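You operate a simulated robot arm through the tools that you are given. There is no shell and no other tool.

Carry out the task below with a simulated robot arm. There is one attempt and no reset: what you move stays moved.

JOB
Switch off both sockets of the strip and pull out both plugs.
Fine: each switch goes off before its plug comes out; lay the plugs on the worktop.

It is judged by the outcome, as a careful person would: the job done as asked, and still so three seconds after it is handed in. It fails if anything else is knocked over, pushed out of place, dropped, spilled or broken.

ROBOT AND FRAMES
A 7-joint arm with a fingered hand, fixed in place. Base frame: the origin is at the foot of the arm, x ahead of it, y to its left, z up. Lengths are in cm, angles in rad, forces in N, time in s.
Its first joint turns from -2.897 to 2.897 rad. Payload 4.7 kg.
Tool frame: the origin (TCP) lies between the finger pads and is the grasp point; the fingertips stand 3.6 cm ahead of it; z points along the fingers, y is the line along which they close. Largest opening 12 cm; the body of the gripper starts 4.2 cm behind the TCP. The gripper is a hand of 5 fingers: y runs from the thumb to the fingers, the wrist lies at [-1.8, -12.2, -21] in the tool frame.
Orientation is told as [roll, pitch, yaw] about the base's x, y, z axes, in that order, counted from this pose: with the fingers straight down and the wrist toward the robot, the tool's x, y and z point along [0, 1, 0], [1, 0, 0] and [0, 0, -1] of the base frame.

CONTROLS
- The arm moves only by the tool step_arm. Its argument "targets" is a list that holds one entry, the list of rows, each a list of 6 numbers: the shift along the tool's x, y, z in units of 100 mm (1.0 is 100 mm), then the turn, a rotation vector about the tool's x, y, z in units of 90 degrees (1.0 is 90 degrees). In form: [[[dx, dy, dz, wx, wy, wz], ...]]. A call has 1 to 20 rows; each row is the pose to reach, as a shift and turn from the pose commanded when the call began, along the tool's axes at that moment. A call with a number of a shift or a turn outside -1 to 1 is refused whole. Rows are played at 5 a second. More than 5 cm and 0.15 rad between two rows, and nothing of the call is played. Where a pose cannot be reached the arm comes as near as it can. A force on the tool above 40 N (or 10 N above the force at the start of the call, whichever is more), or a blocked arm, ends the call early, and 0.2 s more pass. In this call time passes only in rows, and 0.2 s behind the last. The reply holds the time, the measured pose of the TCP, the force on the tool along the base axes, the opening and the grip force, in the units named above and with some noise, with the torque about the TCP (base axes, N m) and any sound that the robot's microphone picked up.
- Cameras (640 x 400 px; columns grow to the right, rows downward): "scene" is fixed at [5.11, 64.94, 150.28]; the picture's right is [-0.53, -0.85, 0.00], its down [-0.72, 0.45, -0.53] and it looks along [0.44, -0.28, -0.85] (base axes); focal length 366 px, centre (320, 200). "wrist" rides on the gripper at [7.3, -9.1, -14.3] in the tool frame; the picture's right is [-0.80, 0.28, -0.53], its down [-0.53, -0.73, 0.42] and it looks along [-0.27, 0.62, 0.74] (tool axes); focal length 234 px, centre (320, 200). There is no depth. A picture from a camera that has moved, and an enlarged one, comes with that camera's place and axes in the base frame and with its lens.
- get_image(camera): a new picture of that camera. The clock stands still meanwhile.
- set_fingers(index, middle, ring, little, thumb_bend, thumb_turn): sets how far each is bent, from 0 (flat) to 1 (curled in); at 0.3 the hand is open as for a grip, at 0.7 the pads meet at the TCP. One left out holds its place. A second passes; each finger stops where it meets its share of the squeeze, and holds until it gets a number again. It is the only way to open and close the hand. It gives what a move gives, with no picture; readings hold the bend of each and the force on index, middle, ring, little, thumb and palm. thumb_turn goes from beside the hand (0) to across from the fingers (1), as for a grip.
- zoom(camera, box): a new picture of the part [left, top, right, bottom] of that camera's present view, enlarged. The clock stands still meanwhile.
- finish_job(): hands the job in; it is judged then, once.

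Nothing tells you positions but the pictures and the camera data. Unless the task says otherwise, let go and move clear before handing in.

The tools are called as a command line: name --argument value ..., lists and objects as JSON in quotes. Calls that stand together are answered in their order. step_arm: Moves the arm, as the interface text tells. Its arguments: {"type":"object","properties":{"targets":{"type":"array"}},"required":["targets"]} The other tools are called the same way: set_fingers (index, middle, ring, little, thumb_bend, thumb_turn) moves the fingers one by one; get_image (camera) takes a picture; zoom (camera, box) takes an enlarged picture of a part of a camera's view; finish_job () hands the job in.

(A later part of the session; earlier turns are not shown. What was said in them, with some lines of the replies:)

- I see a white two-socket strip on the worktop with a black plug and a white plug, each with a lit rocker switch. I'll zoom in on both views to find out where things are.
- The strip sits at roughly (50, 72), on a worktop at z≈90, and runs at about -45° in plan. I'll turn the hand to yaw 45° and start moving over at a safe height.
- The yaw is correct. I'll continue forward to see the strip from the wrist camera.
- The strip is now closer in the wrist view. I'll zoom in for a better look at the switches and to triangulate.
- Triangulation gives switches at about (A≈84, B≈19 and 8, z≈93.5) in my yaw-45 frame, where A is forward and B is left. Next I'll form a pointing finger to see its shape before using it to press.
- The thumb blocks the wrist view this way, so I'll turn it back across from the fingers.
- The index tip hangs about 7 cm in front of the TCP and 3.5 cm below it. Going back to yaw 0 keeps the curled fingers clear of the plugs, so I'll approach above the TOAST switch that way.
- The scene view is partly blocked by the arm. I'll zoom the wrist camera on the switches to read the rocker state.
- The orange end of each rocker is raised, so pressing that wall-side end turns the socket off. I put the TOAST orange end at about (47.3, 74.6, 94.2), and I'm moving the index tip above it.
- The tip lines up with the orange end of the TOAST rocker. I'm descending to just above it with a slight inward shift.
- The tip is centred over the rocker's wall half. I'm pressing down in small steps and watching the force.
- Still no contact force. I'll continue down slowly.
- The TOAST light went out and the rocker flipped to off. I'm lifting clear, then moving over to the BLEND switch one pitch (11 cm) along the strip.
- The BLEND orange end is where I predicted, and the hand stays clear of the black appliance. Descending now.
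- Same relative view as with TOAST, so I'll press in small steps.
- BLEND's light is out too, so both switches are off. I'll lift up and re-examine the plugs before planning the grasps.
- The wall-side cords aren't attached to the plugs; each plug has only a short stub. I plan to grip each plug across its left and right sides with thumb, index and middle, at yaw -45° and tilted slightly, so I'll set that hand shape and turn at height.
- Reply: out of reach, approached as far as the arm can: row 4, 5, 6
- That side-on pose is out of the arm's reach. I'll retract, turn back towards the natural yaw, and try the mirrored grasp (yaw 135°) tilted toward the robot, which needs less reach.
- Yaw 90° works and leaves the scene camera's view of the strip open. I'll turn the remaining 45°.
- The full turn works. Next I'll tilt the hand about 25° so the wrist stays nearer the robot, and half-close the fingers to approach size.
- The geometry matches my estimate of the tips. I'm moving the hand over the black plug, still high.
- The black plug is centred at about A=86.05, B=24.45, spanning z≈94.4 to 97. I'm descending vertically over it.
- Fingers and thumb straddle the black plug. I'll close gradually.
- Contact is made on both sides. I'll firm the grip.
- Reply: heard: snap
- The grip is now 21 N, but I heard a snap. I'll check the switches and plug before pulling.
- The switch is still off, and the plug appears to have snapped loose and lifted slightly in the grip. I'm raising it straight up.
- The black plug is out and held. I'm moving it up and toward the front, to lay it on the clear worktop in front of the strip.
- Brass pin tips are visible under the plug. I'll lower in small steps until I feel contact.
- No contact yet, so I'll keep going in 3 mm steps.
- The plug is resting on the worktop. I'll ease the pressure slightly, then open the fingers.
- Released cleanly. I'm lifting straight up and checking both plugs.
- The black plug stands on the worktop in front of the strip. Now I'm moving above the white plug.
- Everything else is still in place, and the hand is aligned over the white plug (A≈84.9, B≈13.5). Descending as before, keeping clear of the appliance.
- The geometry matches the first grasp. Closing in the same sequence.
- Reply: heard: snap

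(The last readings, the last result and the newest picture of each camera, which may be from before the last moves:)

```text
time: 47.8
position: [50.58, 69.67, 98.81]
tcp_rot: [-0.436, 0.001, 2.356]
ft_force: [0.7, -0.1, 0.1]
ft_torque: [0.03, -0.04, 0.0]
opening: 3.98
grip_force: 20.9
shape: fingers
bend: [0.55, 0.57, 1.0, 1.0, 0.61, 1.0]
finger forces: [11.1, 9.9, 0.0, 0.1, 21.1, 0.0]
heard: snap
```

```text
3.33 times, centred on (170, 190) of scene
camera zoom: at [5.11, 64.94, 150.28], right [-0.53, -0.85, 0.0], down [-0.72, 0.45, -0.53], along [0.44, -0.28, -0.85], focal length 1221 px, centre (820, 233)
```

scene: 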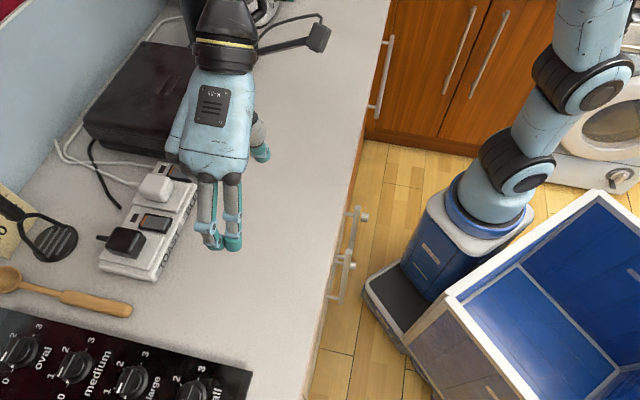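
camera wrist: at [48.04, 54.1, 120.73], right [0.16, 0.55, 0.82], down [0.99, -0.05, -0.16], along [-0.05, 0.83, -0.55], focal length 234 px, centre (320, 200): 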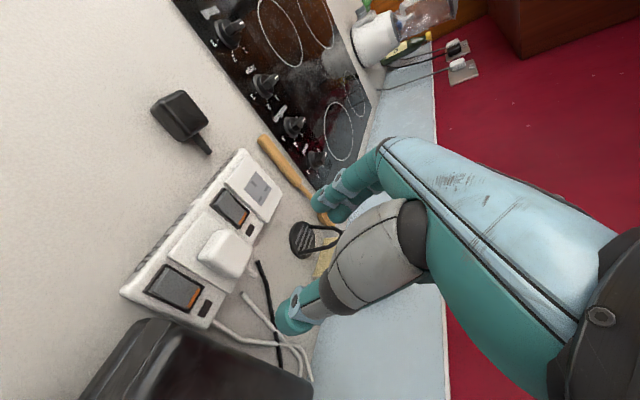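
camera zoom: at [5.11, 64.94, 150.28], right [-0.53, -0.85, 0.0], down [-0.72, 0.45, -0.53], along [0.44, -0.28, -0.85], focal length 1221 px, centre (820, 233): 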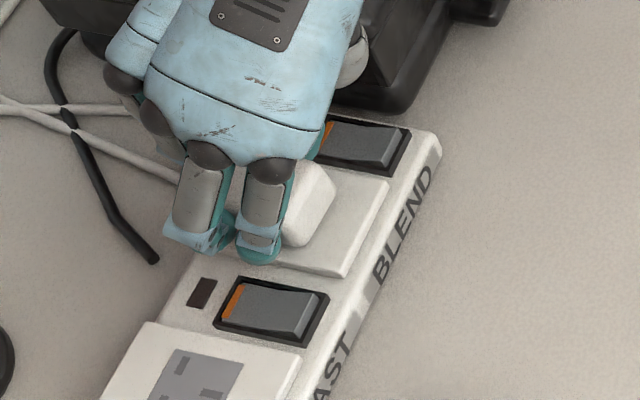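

The white plug snapped loose the same way, and the switches are still off. Lifting straight up.

step_arm --targets '[[[-0.042, 0, -0.091, 0, 0, 0], [-0.085, 0, -0.181, 0, 0, 0], [-0.127, 0, -0.272, 0, 0, 0], [-0.169, 0, -0.362, 0, 0, 0], [-0.211, 0, -0.453, 0, 0, 0], [-0.296, 0, -0.634, 0, 0, 0]]]'

zoom --camera "scene" --box '[90, 120, 250, 280]'

zoom --camera "wrist" --box '[180, 160, 380, 360]'

```text
time: 49.2
position: [50.6, 69.61, 105.93]
tcp_rot: [-0.435, 0.0, 2.354]
ft_force: [1.3, 0.0, -1.3]
ft_torque: [-0.02, 0.01, 0.0]
opening: 3.98
grip_force: 21.1
shape: fingers
bend: [0.55, 0.57, 1.0, 1.0, 0.61, 1.0]
finger forces: [11.3, 9.9, 0.1, 0.0, 20.9, 0.0]
```

```text
2.50 times, centred on (170, 200) of scene
camera zoom: at [5.11, 64.94, 150.28], right [-0.53, -0.85, 0.0], down [-0.72, 0.45, -0.53], along [0.44, -0.28, -0.85], focal length 916 px, centre (695, 200)
```

zoom: 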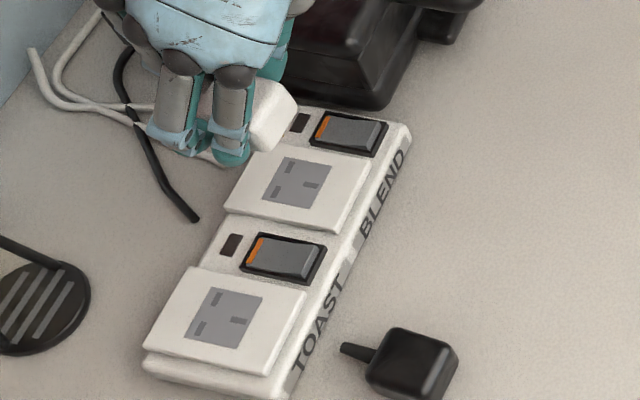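

```text
2.00 times, centred on (280, 260) of wrist
camera zoom: at [48.14, 54.18, 115.85], right [0.16, 0.56, 0.82], down [0.99, -0.05, -0.16], along [-0.05, 0.83, -0.56], focal length 468 px, centre (400, 80)
```

zoom: 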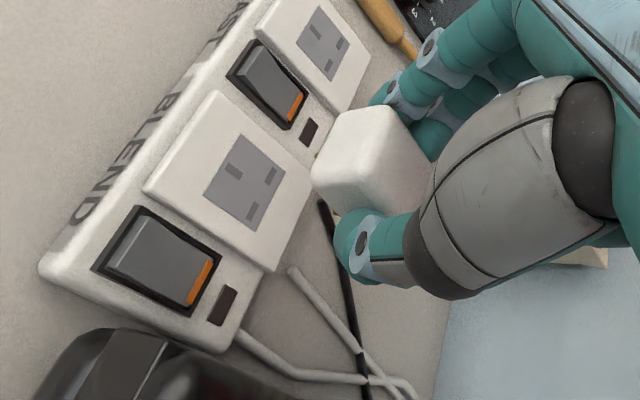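

Both plugs are out. I'm carrying the white plug forward to the clear worktop, well to the right of the black one.

step_arm --targets '[[[0.27, -0.05, -0.127, 0, 0, 0], [0.54, -0.12, -0.253, 0, 0, 0], [0.815, -0.2, -0.38, 0, 0, 0]]]'

step_arm --targets '[[[0.25, 0, 0.07, 0, 0, 0], [0.5, 0, 0.13, 0, 0, 0], [0.755, 0, 0.2, 0, 0, 0]]]'

step_arm --targets '[[[0.042, 0, 0.091, 0, 0, 0], [0.085, 0, 0.181, 0, 0, 0], [0.127, 0, 0.272, 0, 0, 0], [0.152, 0, 0.326, 0, 0, 0]]]'

get_image --camera "scene"

get_image --camera "wrist"

```text
time: 50.0
position: [45.58, 61.99, 105.81]
tcp_rot: [-0.435, 0.001, 2.355]
ft_force: [0.4, -0.1, -3.0]
ft_torque: [-0.02, 0.04, 0.01]
opening: 3.96
grip_force: 20.7
shape: fingers
bend: [0.55, 0.57, 1.0, 1.0, 0.61, 1.0]
finger forces: [11.2, 9.8, 0.0, 0.1, 21.0, 0.0]
```

```text
time: 50.8
position: [41.38, 57.53, 100.8]
tcp_rot: [-0.438, 0.0, 2.356]
ft_force: [-0.5, -0.7, -1.5]
ft_torque: [0.0, -0.02, 0.0]
opening: 3.97
grip_force: 20.6
shape: fingers
bend: [0.55, 0.57, 1.0, 1.0, 0.61, 1.0]
finger forces: [11.2, 9.8, 0.0, 0.0, 20.9, 0.0]
```

```text
time: 51.8
position: [41.28, 57.61, 97.31]
tcp_rot: [-0.438, -0.001, 2.357]
ft_force: [0.7, 0.2, -0.7]
ft_torque: [-0.02, -0.01, 0.01]
opening: 4.0
grip_force: 21.3
shape: fingers
bend: [0.55, 0.57, 1.0, 1.0, 0.61, 1.0]
finger forces: [11.2, 9.8, 0.0, 0.1, 20.9, 0.1]
```

```text
taken
```

scene: 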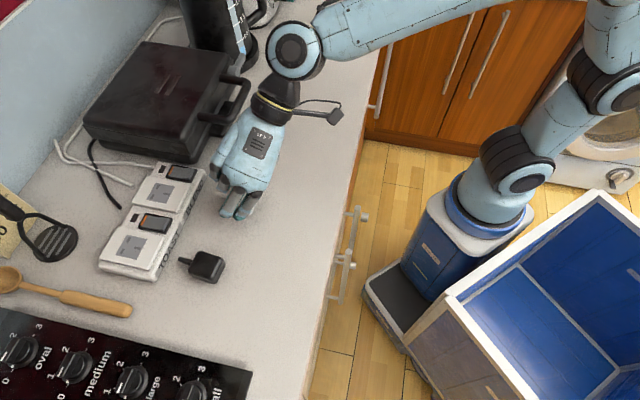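

```text
taken
camera wrist: at [38.85, 42.2, 107.25], right [0.16, 0.56, 0.82], down [0.99, -0.05, -0.16], along [-0.05, 0.83, -0.56], focal length 234 px, centre (320, 200)
```

wrist: 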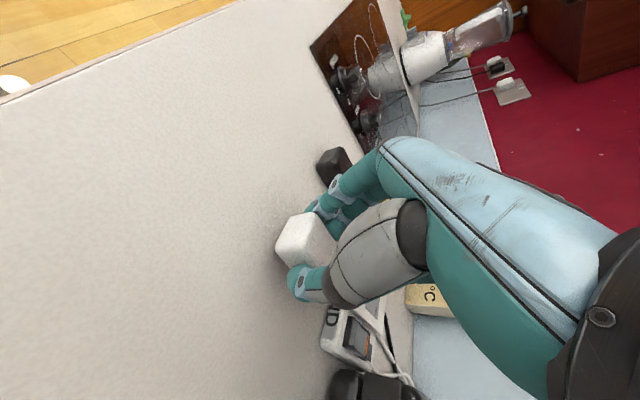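

Clear area below. I'm lowering to contact, expected at TCP z≈95.7.

step_arm --targets '[[[0.03, 0, 0.063, 0, 0, 0], [0.055, 0, 0.118, 0, 0, 0]]]'

step_arm --targets '[[[0.0085, 0, 0.018, 0, 0, 0]]]'

step_arm --targets '[[[0.0085, 0, 0.018, 0, 0, 0]]]'

```text
time: 52.4
position: [41.41, 57.65, 95.85]
tcp_rot: [-0.437, 0.001, 2.355]
ft_force: [0.4, 0.2, -0.6]
ft_torque: [0.0, 0.03, 0.0]
opening: 3.97
grip_force: 20.9
shape: fingers
bend: [0.55, 0.57, 1.0, 1.0, 0.61, 1.0]
finger forces: [11.1, 9.8, 0.0, 0.0, 20.9, 0.0]
```

```text
time: 52.8
position: [41.34, 57.57, 95.76]
tcp_rot: [-0.438, 0.0, 2.354]
ft_force: [-0.5, -1.1, 3.8]
ft_torque: [0.06, -0.03, 0.01]
opening: 4.0
grip_force: 20.7
shape: fingers
bend: [0.55, 0.57, 1.0, 1.0, 0.61, 1.0]
finger forces: [10.7, 9.3, 0.1, 0.0, 21.6, 0.0]
```

```text
time: 53.2
position: [41.33, 57.58, 95.68]
tcp_rot: [-0.439, -0.001, 2.354]
ft_force: [2.8, -3.5, 11.5]
ft_torque: [0.23, -0.01, 0.0]
opening: 3.98
grip_force: 20.6
shape: fingers
bend: [0.55, 0.57, 1.0, 1.0, 0.61, 1.0]
finger forces: [9.8, 9.2, 0.1, 0.0, 22.5, 0.1]
```

The plug is on the worktop, so I'm releasing it gently.

set_fingers --index 0.53 --middle 0.55 --thumb_bend 0.56

set_fingers --index 0.42 --middle 0.42 --thumb_bend 0.42

zoom --camera "wrist" --box '[220, 120, 380, 320]'

```text
time: 54.2
position: [41.4, 57.44, 95.44]
tcp_rot: [-0.436, 0.001, 2.355]
ft_force: [-1.1, 0.0, 0.2]
ft_torque: [-0.01, 0.01, -0.03]
opening: 4.92
grip_force: 0.0
shape: fingers
bend: [0.53, 0.55, 1.0, 1.0, 0.56, 1.0]
finger forces: [0.0, 0.0, 0.0, 0.0, 0.0, 0.0]
```

```text
time: 55.2
position: [41.3, 57.63, 95.32]
tcp_rot: [-0.437, 0.001, 2.356]
ft_force: [0.4, -0.2, 0.3]
ft_torque: [-0.01, 0.03, -0.01]
opening: 8.67
grip_force: 0.1
shape: fingers
bend: [0.42, 0.42, 1.0, 1.0, 0.42, 0.99]
finger forces: [0.1, 0.1, 0.0, 0.0, 0.0, 0.0]
```

```text
2.00 times, centred on (300, 220) of wrist
camera zoom: at [38.83, 42.18, 105.49], right [0.16, 0.56, 0.82], down [0.99, -0.05, -0.16], along [-0.05, 0.83, -0.56], focal length 468 px, centre (360, 160)
```

zoom: 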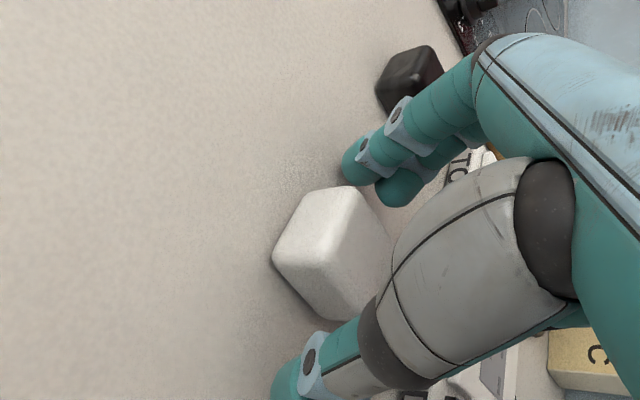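

Released. I'm lifting straight up, then backing away toward the robot.

step_arm --targets '[[[-0.085, 0, -0.181, 0, 0, 0], [-0.212, 0, -0.453, 0, 0, 0], [-0.38, 0, -0.815, 0, 0, 0]]]'

step_arm --targets '[[[0.05, 0, -0.35, 0, 0, 0], [0.3, 0, -0.6, 0, 0, 0], [0.55, 0, -0.8, 0, 0, 0], [0.8, 0, -0.95, 0, 0, 0]]]'

get_image --camera "scene"

get_image --camera "wrist"

zoom --camera "scene" --box '[80, 130, 280, 300]'

```text
time: 56.0
position: [41.41, 57.51, 104.42]
tcp_rot: [-0.435, 0.0, 2.356]
ft_force: [-0.2, -0.5, 0.0]
ft_torque: [-0.03, -0.01, -0.02]
opening: 8.63
grip_force: 0.0
shape: fingers
bend: [0.42, 0.42, 1.0, 1.0, 0.42, 0.99]
finger forces: [0.0, 0.1, 0.0, 0.0, 0.0, 0.0]
```

```text
time: 57.0
position: [33.37, 49.37, 109.67]
tcp_rot: [-0.435, 0.001, 2.354]
ft_force: [0.1, 0.0, -0.7]
ft_torque: [-0.01, 0.01, 0.0]
opening: 8.63
grip_force: 0.2
shape: fingers
bend: [0.42, 0.42, 1.0, 1.0, 0.42, 0.99]
finger forces: [0.0, 0.1, 0.0, 0.0, 0.1, 0.1]
```

```text
taken
```

scene: 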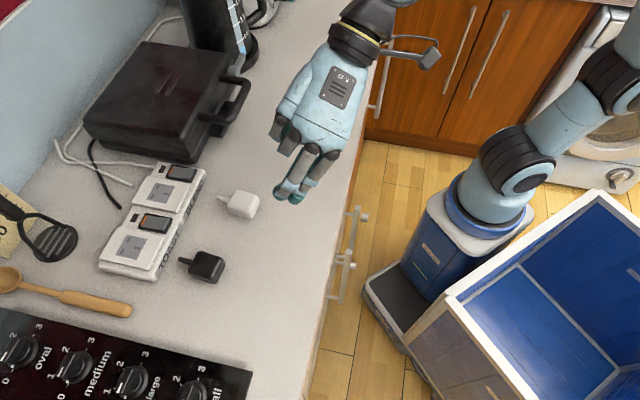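

```text
taken
camera wrist: at [30.83, 34.01, 119.77], right [0.16, 0.56, 0.82], down [0.99, -0.05, -0.16], along [-0.05, 0.83, -0.56], focal length 234 px, centre (320, 200)
```

wrist: 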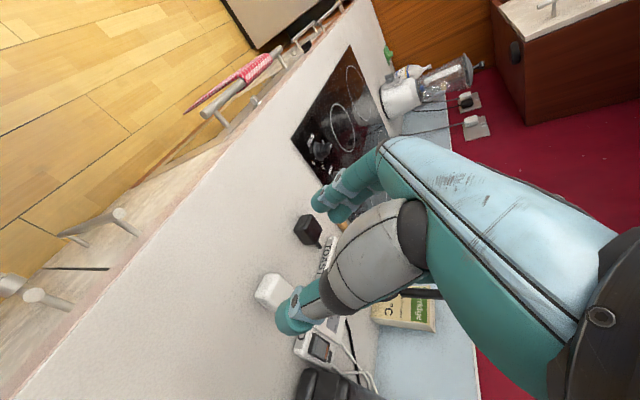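

```text
2.35 times, centred on (180, 215) of scene
camera zoom: at [5.11, 64.94, 150.28], right [-0.53, -0.85, 0.0], down [-0.72, 0.45, -0.53], along [0.44, -0.28, -0.85], focal length 862 px, centre (649, 165)
```

zoom: 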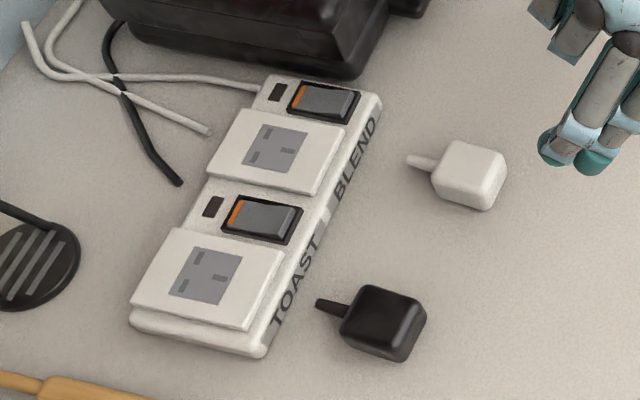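

Both switches are off with their lights out. Both plugs are resting on the worktop, nothing else has moved, and the hand is clear, so I'm handing in the job.

finish_job

```text
The job is handed in.
```

I switched off both sockets on the strip, then pulled out both plugs and put them on the worktop in front of it. Each switch was off before its plug came out.

- **Switches:** the TOAST and BLEND lights both went out, and they were still out in the last picture.
- **Plugs:** the black and white plugs came out one at a time with a snap. I lowered each one until it touched the worktop before letting go, and both appear to be standing on their pins.
- **Surroundings:** the strip and everything else look unmoved in the final picture, and the hand is clear.

I've handed the job in; I haven't seen how it was judged.
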